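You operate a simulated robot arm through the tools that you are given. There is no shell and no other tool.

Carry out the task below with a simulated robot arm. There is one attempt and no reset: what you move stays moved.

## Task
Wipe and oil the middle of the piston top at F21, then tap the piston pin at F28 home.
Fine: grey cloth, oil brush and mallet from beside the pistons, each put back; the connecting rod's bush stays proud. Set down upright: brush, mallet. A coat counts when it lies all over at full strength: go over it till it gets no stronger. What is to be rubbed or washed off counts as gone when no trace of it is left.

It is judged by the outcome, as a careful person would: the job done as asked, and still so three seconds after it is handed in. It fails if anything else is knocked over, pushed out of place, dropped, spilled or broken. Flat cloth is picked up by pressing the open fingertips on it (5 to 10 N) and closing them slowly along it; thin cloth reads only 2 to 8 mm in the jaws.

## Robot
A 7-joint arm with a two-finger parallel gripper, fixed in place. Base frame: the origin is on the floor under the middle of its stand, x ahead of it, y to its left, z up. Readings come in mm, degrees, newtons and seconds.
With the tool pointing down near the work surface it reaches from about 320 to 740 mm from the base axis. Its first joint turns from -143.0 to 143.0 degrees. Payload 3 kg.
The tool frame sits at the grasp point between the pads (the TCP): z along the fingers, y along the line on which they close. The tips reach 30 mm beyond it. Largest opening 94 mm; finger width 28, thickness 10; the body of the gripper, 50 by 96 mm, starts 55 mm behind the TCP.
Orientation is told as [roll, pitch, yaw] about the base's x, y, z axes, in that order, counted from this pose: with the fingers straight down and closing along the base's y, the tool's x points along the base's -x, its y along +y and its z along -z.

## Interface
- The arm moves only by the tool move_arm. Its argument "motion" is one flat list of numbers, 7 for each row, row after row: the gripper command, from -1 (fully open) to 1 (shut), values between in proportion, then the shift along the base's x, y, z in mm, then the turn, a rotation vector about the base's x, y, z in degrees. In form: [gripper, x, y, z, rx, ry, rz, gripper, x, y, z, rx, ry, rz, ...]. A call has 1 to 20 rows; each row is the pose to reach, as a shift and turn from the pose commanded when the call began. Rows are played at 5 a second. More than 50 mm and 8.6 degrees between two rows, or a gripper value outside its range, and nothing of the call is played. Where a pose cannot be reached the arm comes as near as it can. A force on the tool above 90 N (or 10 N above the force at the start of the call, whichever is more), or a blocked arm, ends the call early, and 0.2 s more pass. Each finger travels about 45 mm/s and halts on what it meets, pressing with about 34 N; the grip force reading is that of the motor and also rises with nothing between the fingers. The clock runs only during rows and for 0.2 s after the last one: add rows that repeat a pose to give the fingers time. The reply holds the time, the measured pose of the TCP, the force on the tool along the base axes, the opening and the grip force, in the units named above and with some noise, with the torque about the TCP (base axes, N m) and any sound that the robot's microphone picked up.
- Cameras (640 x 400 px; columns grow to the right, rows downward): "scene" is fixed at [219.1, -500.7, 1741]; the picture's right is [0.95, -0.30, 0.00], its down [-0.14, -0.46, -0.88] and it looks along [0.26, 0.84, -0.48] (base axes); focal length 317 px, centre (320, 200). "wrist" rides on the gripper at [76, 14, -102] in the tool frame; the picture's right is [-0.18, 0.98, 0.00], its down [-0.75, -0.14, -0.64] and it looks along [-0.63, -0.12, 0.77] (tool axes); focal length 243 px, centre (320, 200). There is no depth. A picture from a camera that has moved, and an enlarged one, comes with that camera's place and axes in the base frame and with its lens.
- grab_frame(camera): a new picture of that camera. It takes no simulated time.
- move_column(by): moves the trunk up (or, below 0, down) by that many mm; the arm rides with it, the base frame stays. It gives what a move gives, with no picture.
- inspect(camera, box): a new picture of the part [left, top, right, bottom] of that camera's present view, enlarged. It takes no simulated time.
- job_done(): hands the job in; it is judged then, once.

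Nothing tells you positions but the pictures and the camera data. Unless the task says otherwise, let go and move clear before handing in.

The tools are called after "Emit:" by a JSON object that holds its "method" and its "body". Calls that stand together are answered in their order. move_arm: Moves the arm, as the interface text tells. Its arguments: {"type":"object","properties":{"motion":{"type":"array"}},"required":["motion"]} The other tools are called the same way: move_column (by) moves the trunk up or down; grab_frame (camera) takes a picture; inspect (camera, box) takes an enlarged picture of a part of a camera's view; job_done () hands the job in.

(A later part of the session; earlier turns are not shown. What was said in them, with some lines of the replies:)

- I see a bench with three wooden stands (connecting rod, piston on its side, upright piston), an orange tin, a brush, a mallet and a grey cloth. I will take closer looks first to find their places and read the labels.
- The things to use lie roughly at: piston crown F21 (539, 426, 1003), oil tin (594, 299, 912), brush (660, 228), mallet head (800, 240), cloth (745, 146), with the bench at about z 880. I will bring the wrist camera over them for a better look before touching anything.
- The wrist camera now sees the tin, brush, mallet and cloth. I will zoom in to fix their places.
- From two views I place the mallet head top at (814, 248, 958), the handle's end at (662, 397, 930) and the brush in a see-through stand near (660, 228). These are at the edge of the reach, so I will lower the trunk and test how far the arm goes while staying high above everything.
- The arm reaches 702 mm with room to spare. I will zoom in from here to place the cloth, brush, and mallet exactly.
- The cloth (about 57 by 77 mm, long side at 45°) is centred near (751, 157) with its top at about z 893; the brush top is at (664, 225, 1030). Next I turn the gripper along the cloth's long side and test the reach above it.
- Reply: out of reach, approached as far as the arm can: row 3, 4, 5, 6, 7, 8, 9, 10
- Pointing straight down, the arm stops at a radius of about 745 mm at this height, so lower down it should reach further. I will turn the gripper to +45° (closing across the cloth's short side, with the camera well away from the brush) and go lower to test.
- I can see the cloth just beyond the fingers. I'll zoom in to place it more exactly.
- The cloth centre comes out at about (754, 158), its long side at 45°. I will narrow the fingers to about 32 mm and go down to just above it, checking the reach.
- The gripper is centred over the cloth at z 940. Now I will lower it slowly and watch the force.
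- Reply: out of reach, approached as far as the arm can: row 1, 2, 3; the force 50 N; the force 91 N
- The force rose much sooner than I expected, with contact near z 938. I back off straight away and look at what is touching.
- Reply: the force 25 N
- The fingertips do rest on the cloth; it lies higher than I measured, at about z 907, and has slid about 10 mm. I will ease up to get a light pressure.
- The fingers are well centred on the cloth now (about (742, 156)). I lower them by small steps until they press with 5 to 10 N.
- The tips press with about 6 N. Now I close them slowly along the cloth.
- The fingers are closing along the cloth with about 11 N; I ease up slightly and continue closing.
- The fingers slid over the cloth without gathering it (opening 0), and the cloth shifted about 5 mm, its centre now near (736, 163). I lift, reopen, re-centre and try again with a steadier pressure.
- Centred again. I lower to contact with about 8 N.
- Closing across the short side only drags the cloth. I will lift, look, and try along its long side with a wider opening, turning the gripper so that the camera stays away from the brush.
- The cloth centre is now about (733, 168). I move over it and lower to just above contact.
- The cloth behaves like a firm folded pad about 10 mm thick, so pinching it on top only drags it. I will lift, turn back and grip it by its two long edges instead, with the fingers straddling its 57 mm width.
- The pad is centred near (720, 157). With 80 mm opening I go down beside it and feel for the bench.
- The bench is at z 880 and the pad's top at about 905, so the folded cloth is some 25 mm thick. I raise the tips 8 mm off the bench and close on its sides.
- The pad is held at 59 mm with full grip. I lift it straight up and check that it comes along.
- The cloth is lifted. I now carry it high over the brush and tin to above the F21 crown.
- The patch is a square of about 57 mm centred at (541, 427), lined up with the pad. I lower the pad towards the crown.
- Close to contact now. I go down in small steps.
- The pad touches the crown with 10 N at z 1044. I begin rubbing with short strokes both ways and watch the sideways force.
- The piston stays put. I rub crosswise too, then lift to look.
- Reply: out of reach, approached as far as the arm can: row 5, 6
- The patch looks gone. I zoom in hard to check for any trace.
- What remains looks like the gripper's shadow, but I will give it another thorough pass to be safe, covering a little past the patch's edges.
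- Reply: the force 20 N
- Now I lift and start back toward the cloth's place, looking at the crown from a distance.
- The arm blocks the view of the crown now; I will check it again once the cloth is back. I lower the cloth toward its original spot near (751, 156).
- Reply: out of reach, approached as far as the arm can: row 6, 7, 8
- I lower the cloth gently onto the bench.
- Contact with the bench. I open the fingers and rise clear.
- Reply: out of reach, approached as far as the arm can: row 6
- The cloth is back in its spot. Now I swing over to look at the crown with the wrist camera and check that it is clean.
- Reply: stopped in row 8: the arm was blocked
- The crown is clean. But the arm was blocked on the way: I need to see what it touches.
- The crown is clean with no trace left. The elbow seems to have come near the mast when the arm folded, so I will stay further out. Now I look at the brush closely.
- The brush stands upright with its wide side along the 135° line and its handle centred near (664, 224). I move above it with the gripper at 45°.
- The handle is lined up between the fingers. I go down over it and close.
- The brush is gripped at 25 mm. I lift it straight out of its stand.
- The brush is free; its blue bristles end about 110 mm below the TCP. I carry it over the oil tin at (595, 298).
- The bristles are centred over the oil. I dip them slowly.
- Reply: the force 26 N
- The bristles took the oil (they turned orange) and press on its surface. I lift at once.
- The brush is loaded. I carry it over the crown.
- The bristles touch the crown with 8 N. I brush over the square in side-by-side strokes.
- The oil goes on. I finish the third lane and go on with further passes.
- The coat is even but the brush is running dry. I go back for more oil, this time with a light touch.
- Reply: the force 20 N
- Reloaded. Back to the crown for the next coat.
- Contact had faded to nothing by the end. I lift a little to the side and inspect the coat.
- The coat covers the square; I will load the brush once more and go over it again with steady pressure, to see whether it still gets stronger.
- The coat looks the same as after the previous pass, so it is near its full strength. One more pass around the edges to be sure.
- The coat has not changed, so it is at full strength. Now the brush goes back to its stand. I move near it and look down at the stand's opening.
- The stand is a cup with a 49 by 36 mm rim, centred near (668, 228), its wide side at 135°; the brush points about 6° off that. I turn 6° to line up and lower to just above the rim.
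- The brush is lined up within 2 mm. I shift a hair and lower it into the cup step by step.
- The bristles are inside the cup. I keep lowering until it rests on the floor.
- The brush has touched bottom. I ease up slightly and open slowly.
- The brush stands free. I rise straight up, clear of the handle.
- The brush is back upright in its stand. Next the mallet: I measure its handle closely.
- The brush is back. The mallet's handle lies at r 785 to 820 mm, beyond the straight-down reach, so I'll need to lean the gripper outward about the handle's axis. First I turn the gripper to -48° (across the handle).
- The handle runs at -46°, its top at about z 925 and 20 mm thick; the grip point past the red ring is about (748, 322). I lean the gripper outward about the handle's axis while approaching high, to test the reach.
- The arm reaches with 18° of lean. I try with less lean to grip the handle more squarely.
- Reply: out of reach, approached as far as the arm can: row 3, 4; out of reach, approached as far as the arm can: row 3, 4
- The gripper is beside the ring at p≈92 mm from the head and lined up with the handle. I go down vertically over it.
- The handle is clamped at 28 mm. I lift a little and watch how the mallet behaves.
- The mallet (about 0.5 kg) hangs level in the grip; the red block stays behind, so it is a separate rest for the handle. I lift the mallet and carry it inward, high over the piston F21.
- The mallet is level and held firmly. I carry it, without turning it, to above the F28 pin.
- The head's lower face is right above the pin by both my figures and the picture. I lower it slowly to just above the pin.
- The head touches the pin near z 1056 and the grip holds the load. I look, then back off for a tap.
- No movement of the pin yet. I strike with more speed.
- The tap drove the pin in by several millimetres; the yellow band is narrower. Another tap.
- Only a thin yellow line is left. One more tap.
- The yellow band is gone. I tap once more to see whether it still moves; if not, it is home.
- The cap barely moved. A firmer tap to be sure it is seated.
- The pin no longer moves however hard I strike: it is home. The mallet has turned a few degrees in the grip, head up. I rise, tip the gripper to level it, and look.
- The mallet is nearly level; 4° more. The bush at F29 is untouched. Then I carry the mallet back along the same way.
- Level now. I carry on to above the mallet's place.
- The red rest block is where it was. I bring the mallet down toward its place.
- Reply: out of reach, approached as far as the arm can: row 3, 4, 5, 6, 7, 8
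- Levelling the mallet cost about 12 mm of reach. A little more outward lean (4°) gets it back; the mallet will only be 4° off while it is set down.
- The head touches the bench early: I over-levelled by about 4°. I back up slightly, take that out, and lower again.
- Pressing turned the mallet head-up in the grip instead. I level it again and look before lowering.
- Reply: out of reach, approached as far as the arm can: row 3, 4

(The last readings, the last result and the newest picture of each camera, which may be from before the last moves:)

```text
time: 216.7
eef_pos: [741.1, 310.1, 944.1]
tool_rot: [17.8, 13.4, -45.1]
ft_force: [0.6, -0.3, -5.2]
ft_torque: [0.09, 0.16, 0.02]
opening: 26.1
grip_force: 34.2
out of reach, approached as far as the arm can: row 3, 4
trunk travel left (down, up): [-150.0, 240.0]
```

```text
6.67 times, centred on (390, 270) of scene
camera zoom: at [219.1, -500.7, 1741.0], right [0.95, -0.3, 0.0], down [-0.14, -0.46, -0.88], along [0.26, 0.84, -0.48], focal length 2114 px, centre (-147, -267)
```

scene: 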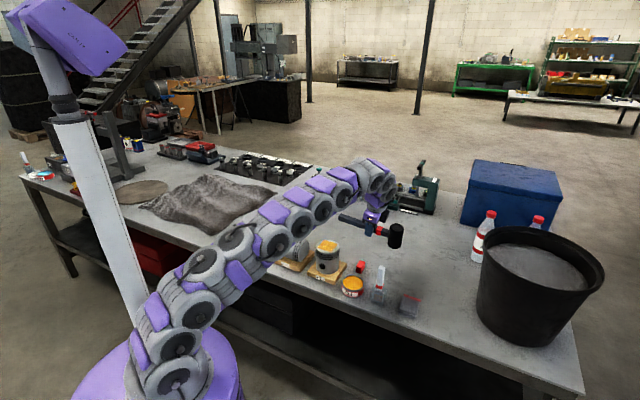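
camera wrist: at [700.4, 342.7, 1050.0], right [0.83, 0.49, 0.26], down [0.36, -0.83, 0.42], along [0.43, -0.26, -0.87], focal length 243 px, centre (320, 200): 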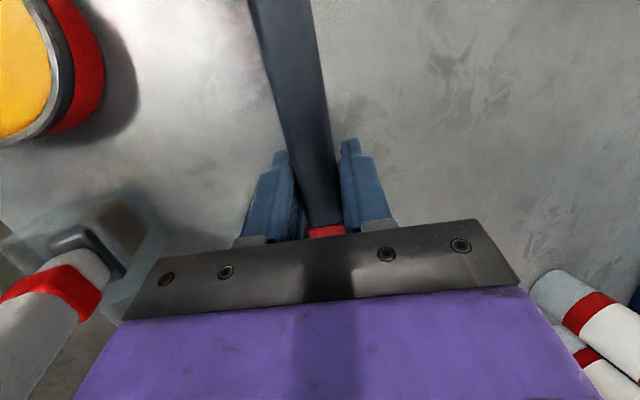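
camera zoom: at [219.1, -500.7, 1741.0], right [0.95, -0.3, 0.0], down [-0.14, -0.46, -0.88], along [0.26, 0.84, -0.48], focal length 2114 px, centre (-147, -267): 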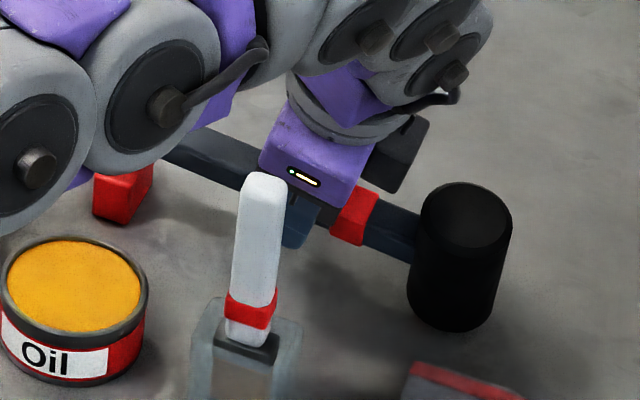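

The mallet is level along its length but rolled about 13° toward me in the grip. I set its lower edge down and then let the jaws out slowly, so that it settles flat onto its base and rest block.

Emit:
{"method": "move_arm", "body": {"motion": [0.8, 0, 0, -3, 0, 0, 0, 0.8, 0, 0, -5, 0, 0, 0, 0.8, 0, 0, -5, 0, 0, 0]}}

```text
time: 217.5
eef_pos: [739.8, 311.6, 940.6]
tool_rot: [17.8, 13.2, -45.3]
ft_force: [1.1, 1.0, -0.2]
ft_torque: [-0.1, -0.14, 0.08]
opening: 26.2
grip_force: 33.4
trunk travel left (down, up): [-150.0, 240.0]
```

Emit:
{"method": "inspect", "body": {"camera": "scene", "box": [350, 240, 430, 300]}}

Emit:
{"method": "inspect", "body": {"camera": "wrist", "box": [180, 0, 420, 250]}}

```text
6.67 times, centred on (390, 270) of scene
camera zoom: at [219.1, -500.7, 1741.0], right [0.95, -0.3, 0.0], down [-0.14, -0.46, -0.88], along [0.26, 0.84, -0.48], focal length 2114 px, centre (-147, -267)
```

zoom: 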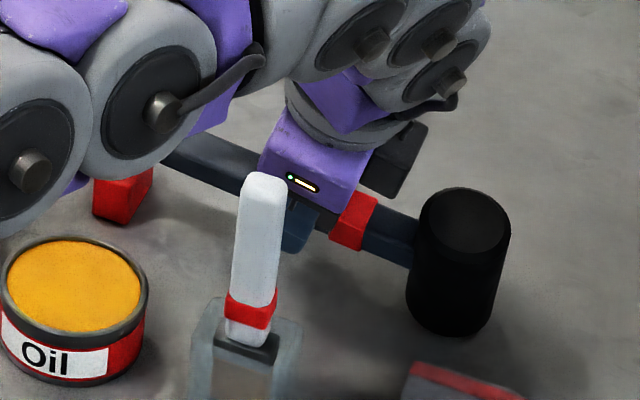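

```text
1.60 times, centred on (300, 125) of wrist
camera zoom: at [692.6, 333.0, 1054.8], right [0.84, 0.48, 0.25], down [0.37, -0.85, 0.38], along [0.4, -0.22, -0.89], focal length 388 px, centre (352, 320)
```

zoom: 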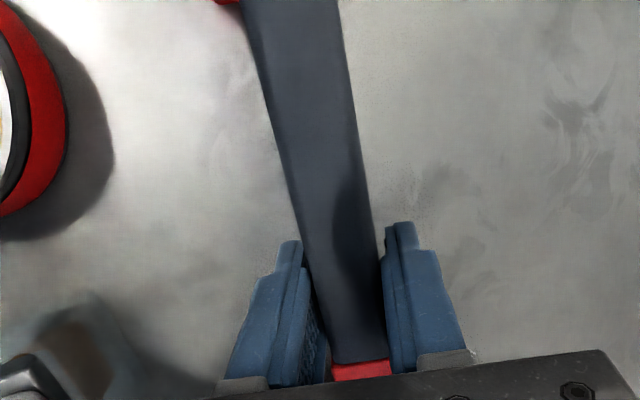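

The handle line in the picture shows it is still about 5° head-down (the roll misled me). I lift slightly and correct.

Emit:
{"method": "move_arm", "body": {"motion": [0.8, 0, 0, 4, 0, 0, 0, 0.8, 0, 0, 5, -1.8, -1.75, 0, 0.8, 0, 0, 5, -3.6, -3.5, 0, 0.8, 0, 0, 5, -3.6, -3.5, 0]}}

Emit:
{"method": "inspect", "body": {"camera": "scene", "box": [350, 240, 430, 300]}}

```text
time: 218.5
eef_pos: [739.2, 310.5, 943.5]
tool_rot: [17.8, 8.2, -45.2]
ft_force: [0.7, 0.8, -3.9]
ft_torque: [0.12, 0.15, 0.05]
opening: 25.9
grip_force: 34.6
trunk travel left (down, up): [-150.0, 240.0]
```

```text
6.67 times, centred on (390, 270) of scene
camera zoom: at [219.1, -500.7, 1741.0], right [0.95, -0.3, 0.0], down [-0.14, -0.46, -0.88], along [0.26, 0.84, -0.48], focal length 2114 px, centre (-147, -267)
```

zoom: 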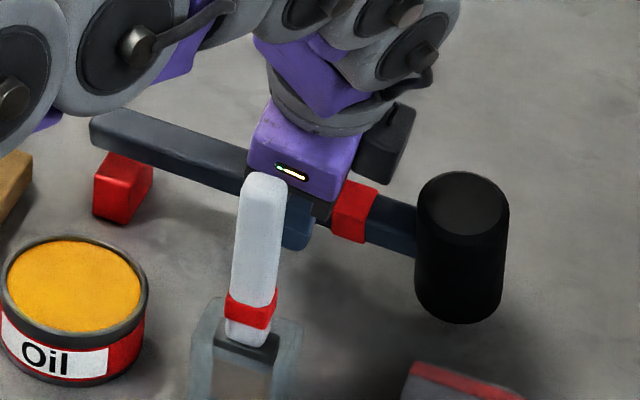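

Closer: about 2° more, and a shift of 4 mm along the handle.

Emit:
{"method": "move_arm", "body": {"motion": [0.8, 1, -1, 0, -0.8, -0.8, 0, 0.8, 3, -3, 0, -1.65, -1.6, 0, 0.8, 3, -3, -3, -1.65, -1.6, 0, 0.8, 3, -3, -3, -1.65, -1.6, 0]}}

Emit:
{"method": "inspect", "body": {"camera": "scene", "box": [350, 240, 430, 300]}}

```text
time: 219.5
eef_pos: [741.8, 306.1, 940.4]
tool_rot: [17.7, 6.0, -45.2]
ft_force: [0.2, 0.9, -5.2]
ft_torque: [0.14, 0.11, 0.0]
opening: 26.2
grip_force: 34.6
trunk travel left (down, up): [-150.0, 240.0]
```

```text
6.67 times, centred on (390, 270) of scene
camera zoom: at [219.1, -500.7, 1741.0], right [0.95, -0.3, 0.0], down [-0.14, -0.46, -0.88], along [0.26, 0.84, -0.48], focal length 2114 px, centre (-147, -267)
```

zoom: 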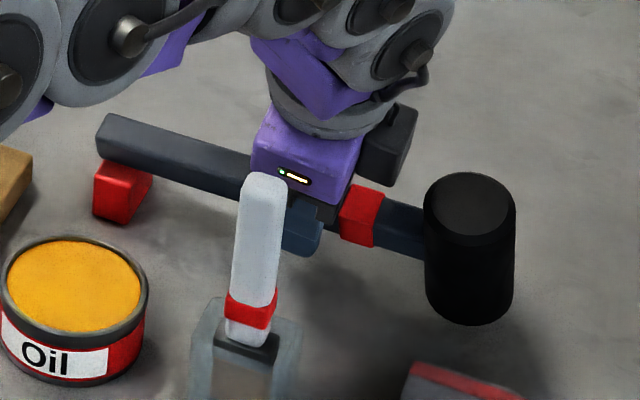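

The handle is level now and over its block. I lower in small steps.

Emit:
{"method": "move_arm", "body": {"motion": [0.8, 0, 0, -2, 0, 0, 0, 0.8, 0, 0, -4, 0, 0, 0, 0.8, 0, 0, -4, 0, 0, 0]}}

```text
time: 220.3
eef_pos: [742.6, 305.8, 936.4]
tool_rot: [17.8, 6.0, -45.3]
ft_force: [-0.5, -0.2, -1.7]
ft_torque: [0.22, 0.28, 0.04]
opening: 26.5
grip_force: 34.1
trunk travel left (down, up): [-150.0, 240.0]
```

Emit:
{"method": "move_arm", "body": {"motion": [0.8, 0, 0, -1.5, 0, 0, 0, 0.8, 0, 0, -2.5, 0, 0, 0, 0.8, 0, 0, -2.5, 0, 0, 0]}}

Emit:
{"method": "inspect", "body": {"camera": "scene", "box": [350, 240, 430, 300]}}

```text
time: 221.1
eef_pos: [742.3, 306.4, 934.1]
tool_rot: [17.8, 6.1, -45.2]
ft_force: [2.3, -1.6, 4.6]
ft_torque: [0.85, 0.84, -0.08]
opening: 26.3
grip_force: 34.2
trunk travel left (down, up): [-150.0, 240.0]
```

```text
6.67 times, centred on (390, 270) of scene
camera zoom: at [219.1, -500.7, 1741.0], right [0.95, -0.3, 0.0], down [-0.14, -0.46, -0.88], along [0.26, 0.84, -0.48], focal length 2114 px, centre (-147, -267)
```

zoom: 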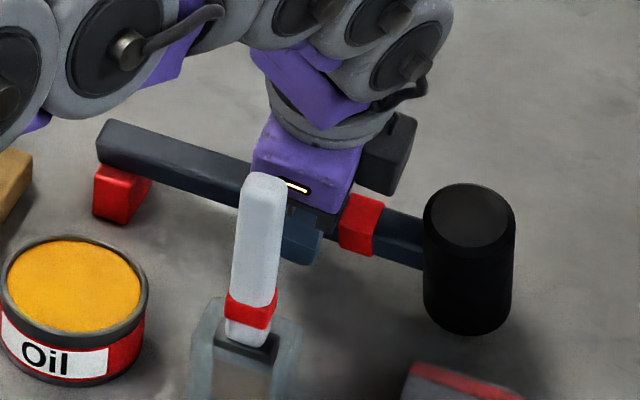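

Emit:
{"method": "move_arm", "body": {"motion": [0.8, 0, 0, -1, 0, 0, 0, 0.8, 0, 0, -2, 0, 0, 0, 0.8, 0, 0, -2, 0, 0, 0]}}

```text
time: 221.9
eef_pos: [743.1, 306.2, 932.0]
tool_rot: [17.7, 6.0, -45.3]
ft_force: [6.0, -3.0, 4.5]
ft_torque: [0.86, 0.77, -0.26]
opening: 26.4
grip_force: 34.5
trunk travel left (down, up): [-150.0, 240.0]
```

Emit:
{"method": "inspect", "body": {"camera": "scene", "box": [350, 240, 430, 300]}}

Emit:
{"method": "inspect", "body": {"camera": "scene", "box": [355, 250, 385, 275]}}

```text
6.67 times, centred on (390, 270) of scene
camera zoom: at [219.1, -500.7, 1741.0], right [0.95, -0.3, 0.0], down [-0.14, -0.46, -0.88], along [0.26, 0.84, -0.48], focal length 2114 px, centre (-147, -267)
```

zoom: 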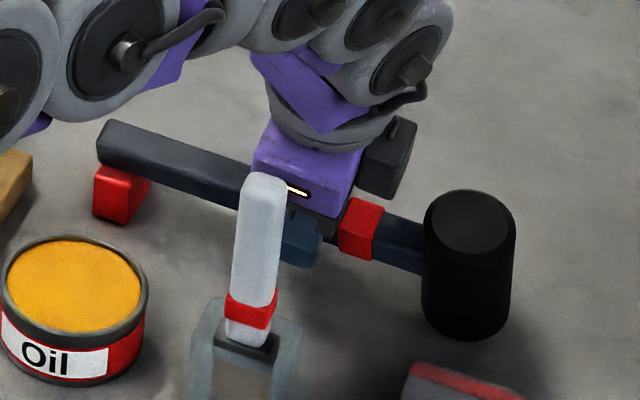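

```text
16.00 times, centred on (370, 262) of scene
camera zoom: at [219.1, -500.7, 1741.0], right [0.95, -0.3, 0.0], down [-0.14, -0.46, -0.88], along [0.26, 0.84, -0.48], focal length 5073 px, centre (-480, -800)
```

zoom: 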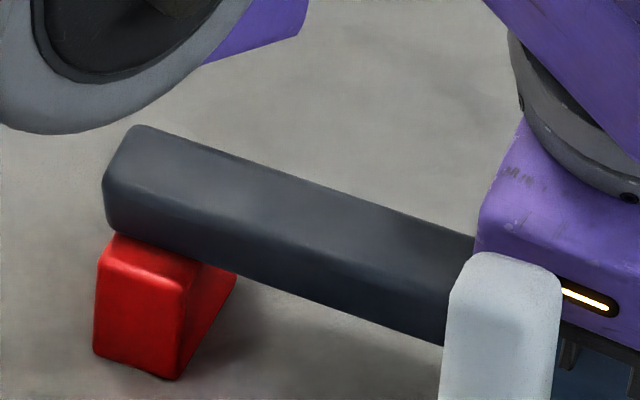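

The handle end is back on its block, as in the first picture. Now I open the jaws very slowly so the head settles flat.

Emit:
{"method": "move_arm", "body": {"motion": [0.43, 0, 0, 0, 0, 0, 0, 0.41, 0, 0, 0, 0, 0, 0, 0.39, 0, 0, 0, 0, 0, 0, 0.37, 0, 0, 0, 0, 0, 0, 0.35, 0, 0, 0, 0, 0, 0, 0.33, 0, 0, 0, 0, 0, 0, 0.31, 0, 0, 0, 0, 0, 0, 0.31, 0, 0, 0, 0, 0, 0]}}

Emit:
{"method": "inspect", "body": {"camera": "scene", "box": [350, 240, 430, 300]}}

```text
time: 223.7
eef_pos: [742.6, 307.0, 931.6]
tool_rot: [17.8, 6.0, -45.3]
ft_force: [1.1, 1.0, 0.6]
ft_torque: [0.03, -0.02, 0.01]
opening: 32.8
grip_force: 0.6
trunk travel left (down, up): [-150.0, 240.0]
```

```text
6.67 times, centred on (390, 270) of scene
camera zoom: at [219.1, -500.7, 1741.0], right [0.95, -0.3, 0.0], down [-0.14, -0.46, -0.88], along [0.26, 0.84, -0.48], focal length 2114 px, centre (-147, -267)
```

zoom: 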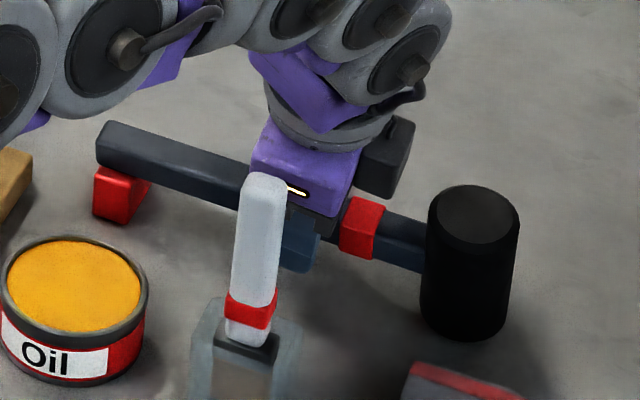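

Emit:
{"method": "move_arm", "body": {"motion": [0.27, 0, 0, 0, 0, 0, 0, 0.23, 0, 0, 0, 0, 0, 0, 0.18, 0, 0, 0, 0, 0, 0, 0.12, 0, 0, 0, 0, 0, 0, 0.05, 0, 0, 0, 0, 0, 0, -0.02, 0, 0, 0, 0, 0, 0, -0.1, 0, 0, 0, 0, 0, 0, -0.1, 0, 0, 0, 0, 0, 0]}}

Emit:
{"method": "inspect", "body": {"camera": "scene", "box": [350, 240, 430, 300]}}

Emit:
{"method": "inspect", "body": {"camera": "wrist", "box": [200, 50, 440, 250]}}

```text
time: 225.5
eef_pos: [742.0, 307.2, 932.1]
tool_rot: [17.8, 6.0, -45.2]
ft_force: [0.5, 0.0, -0.6]
ft_torque: [0.02, -0.02, -0.02]
opening: 51.7
grip_force: 0.1
trunk travel left (down, up): [-150.0, 240.0]
```

```text
6.67 times, centred on (390, 270) of scene
camera zoom: at [219.1, -500.7, 1741.0], right [0.95, -0.3, 0.0], down [-0.14, -0.46, -0.88], along [0.26, 0.84, -0.48], focal length 2114 px, centre (-147, -267)
```

zoom: 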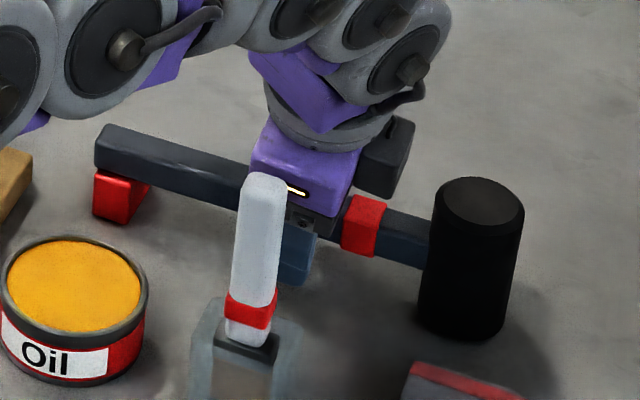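

```text
2.00 times, centred on (320, 150) of wrist
camera zoom: at [685.0, 340.1, 1040.0], right [0.82, 0.51, 0.28], down [0.34, -0.81, 0.49], along [0.47, -0.3, -0.83], focal length 485 px, centre (320, 300)
```

zoom: 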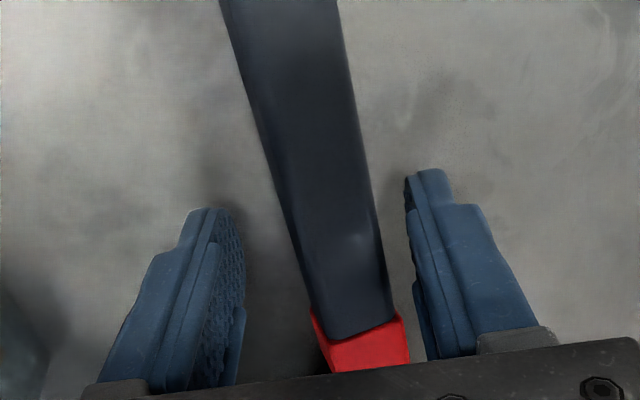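

Emit:
{"method": "inspect", "body": {"camera": "scene", "box": [350, 250, 430, 300]}}

```text
8.00 times, centred on (390, 275) of scene
camera zoom: at [219.1, -500.7, 1741.0], right [0.95, -0.3, 0.0], down [-0.14, -0.46, -0.88], along [0.26, 0.84, -0.48], focal length 2536 px, centre (-240, -400)
```

zoom: 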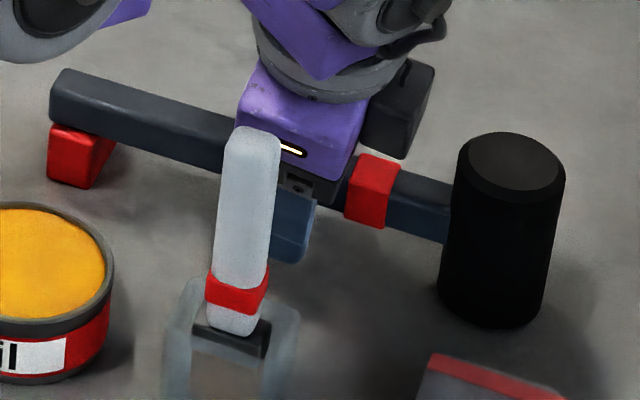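

The mallet stands within about 2 mm of where it was, upright with its handle on the block. I withdraw the fingers straight up.

Emit:
{"method": "move_arm", "body": {"motion": [-0.1, 0, 0, 10, 0, 0, 0, -0.1, 0, 0, 25, 0, 0, 0, -0.1, 0, 0, 45, 0, 0, 0, -0.1, -2, -1, 70, 0, 0, 0, -0.1, -8, -4, 95, 0, 0, 0, -0.1, -18, -9, 120, 0, 0, 0, -0.1, -30, -15, 145, 0, 0, 0, -0.1, -45, -20, 165, 0, 0, 0, -0.1, -45, -20, 165, 0, 0, 0]}}

Emit:
{"method": "grab_frame", "body": {"camera": "scene"}}

Emit:
{"method": "inspect", "body": {"camera": "scene", "box": [330, 240, 430, 320]}}

```text
time: 227.5
eef_pos: [697.9, 286.6, 1097.9]
tool_rot: [18.0, 6.0, -45.3]
ft_force: [-0.4, 0.0, 0.0]
ft_torque: [0.01, 0.04, 0.01]
opening: 51.6
grip_force: 0.0
trunk travel left (down, up): [-150.0, 240.0]
```

```text
taken
```

scene: 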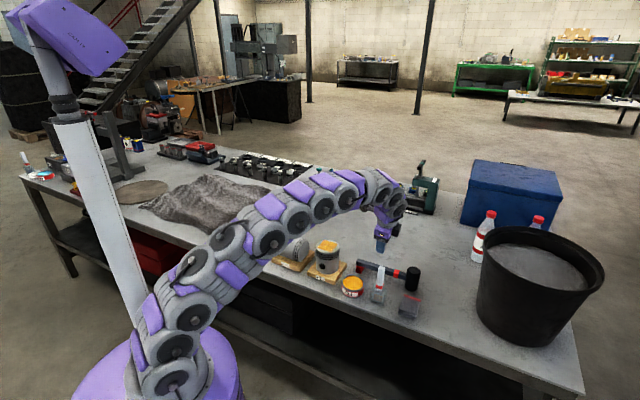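

```text
5.00 times, centred on (380, 280) of scene
camera zoom: at [219.1, -500.7, 1741.0], right [0.95, -0.3, 0.0], down [-0.14, -0.46, -0.88], along [0.26, 0.84, -0.48], focal length 1585 px, centre (20, -200)
```

zoom: 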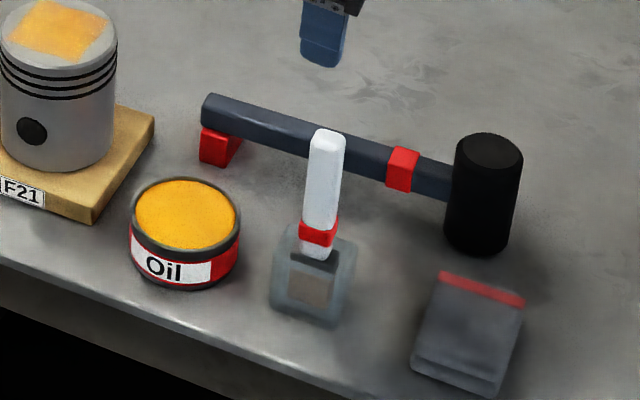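

Everything is back in place. I check the crown, the pin and the bush once more.

Emit:
{"method": "move_arm", "body": {"motion": [-0.1, -10, 0, 20, -2, 1, 0, -0.1, -20, 5, 40, -4, 2, 0, -0.1, -30, 10, 60, -6, 3, 0, -0.1, -40, 15, 80, -8, 4, 0, -0.1, -40, 15, 80, -8, 4, 0]}}

Emit:
{"method": "inspect", "body": {"camera": "scene", "box": [220, 205, 350, 285]}}

Emit:
{"method": "inspect", "body": {"camera": "scene", "box": [314, 236, 344, 256]}}

Emit:
{"method": "inspect", "body": {"camera": "scene", "box": [280, 228, 302, 244]}}

```text
time: 228.7
eef_pos: [656.4, 302.5, 1178.6]
tool_rot: [9.3, 3.1, -45.9]
ft_force: [-0.1, 0.7, 0.6]
ft_torque: [0.01, 0.0, 0.0]
opening: 51.8
grip_force: 0.2
trunk travel left (down, up): [-150.0, 240.0]
```

```text
4.92 times, centred on (285, 245) of scene
camera zoom: at [219.1, -500.7, 1741.0], right [0.95, -0.3, 0.0], down [-0.14, -0.46, -0.88], along [0.26, 0.84, -0.48], focal length 1561 px, centre (492, -22)
```

zoom: 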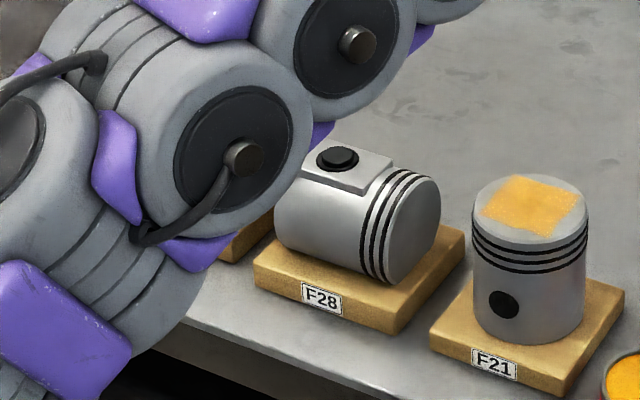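

```text
16.00 times, centred on (329, 246) of scene
camera zoom: at [219.1, -500.7, 1741.0], right [0.95, -0.3, 0.0], down [-0.14, -0.46, -0.88], along [0.26, 0.84, -0.48], focal length 5073 px, centre (176, -536)
```

zoom: 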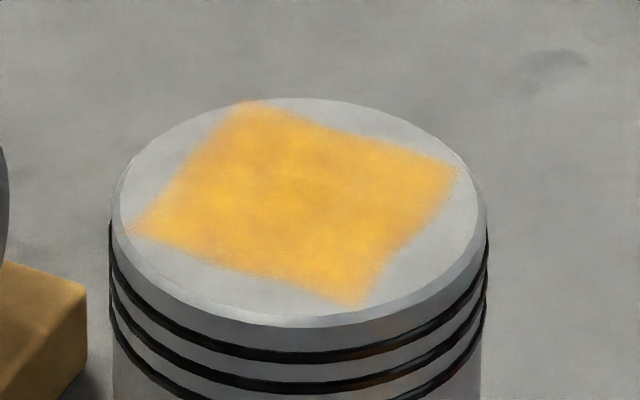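

```text
16.00 times, centred on (291, 236) of scene
camera zoom: at [219.1, -500.7, 1741.0], right [0.95, -0.3, 0.0], down [-0.14, -0.46, -0.88], along [0.26, 0.84, -0.48], focal length 5073 px, centre (784, -376)
```

zoom: 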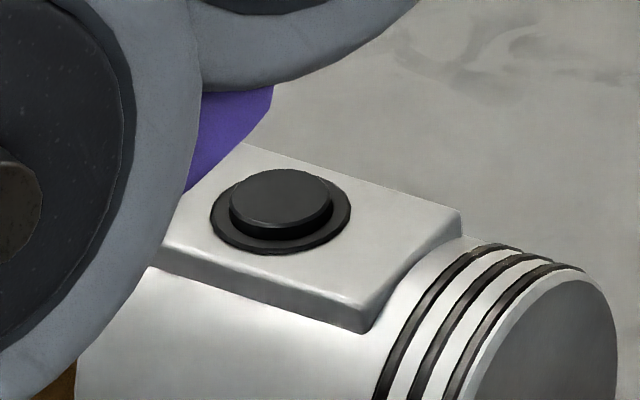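

The crown is wiped and fully oiled, and the pin is seated with no yellow showing. The bush at F29 still stood proud when I last saw it. The cloth, brush and mallet are back in their places, and the gripper is open and clear, so I hand the job in.

Emit:
{"method": "job_done", "body": {}}

```text
The job is handed in.
```

I wiped and oiled the middle of the piston top at F21 and tapped the pin at F28 home. Then I handed the job in; no verdict has come back.

- **Piston top, F21:** The dark patch wiped off with no trace left. The oil covers the same square, and the later passes with a fresh load no longer changed how it looked.
- **Pin, F28:** The yellow band is gone. The last two taps, each harder than the one before, barely moved the cap and then did not move it at all, so I took it as seated. The black cap still stands a few millimetres above its ring.
- **Bush, F29:** I did not touch it. It still stood proud the last time I could see it, just after the taps; in my final check the arm hid it.
- **Cloth:** It is back within a few millimetres of its place. My first attempts to pinch it up only dragged it about 30 mm, so I gripped it by its sides instead.
- **Brush:** It stands upright in its cup. The bristles are now stained with oil.
- **Mallet:** It stands upright about 2 mm from its original spot, with the handle on its red rest block.

The arm was stopped once in mid-move, probably by its own mast. I saw nothing knocked or shifted by it. The gripper is open and clear of everything.
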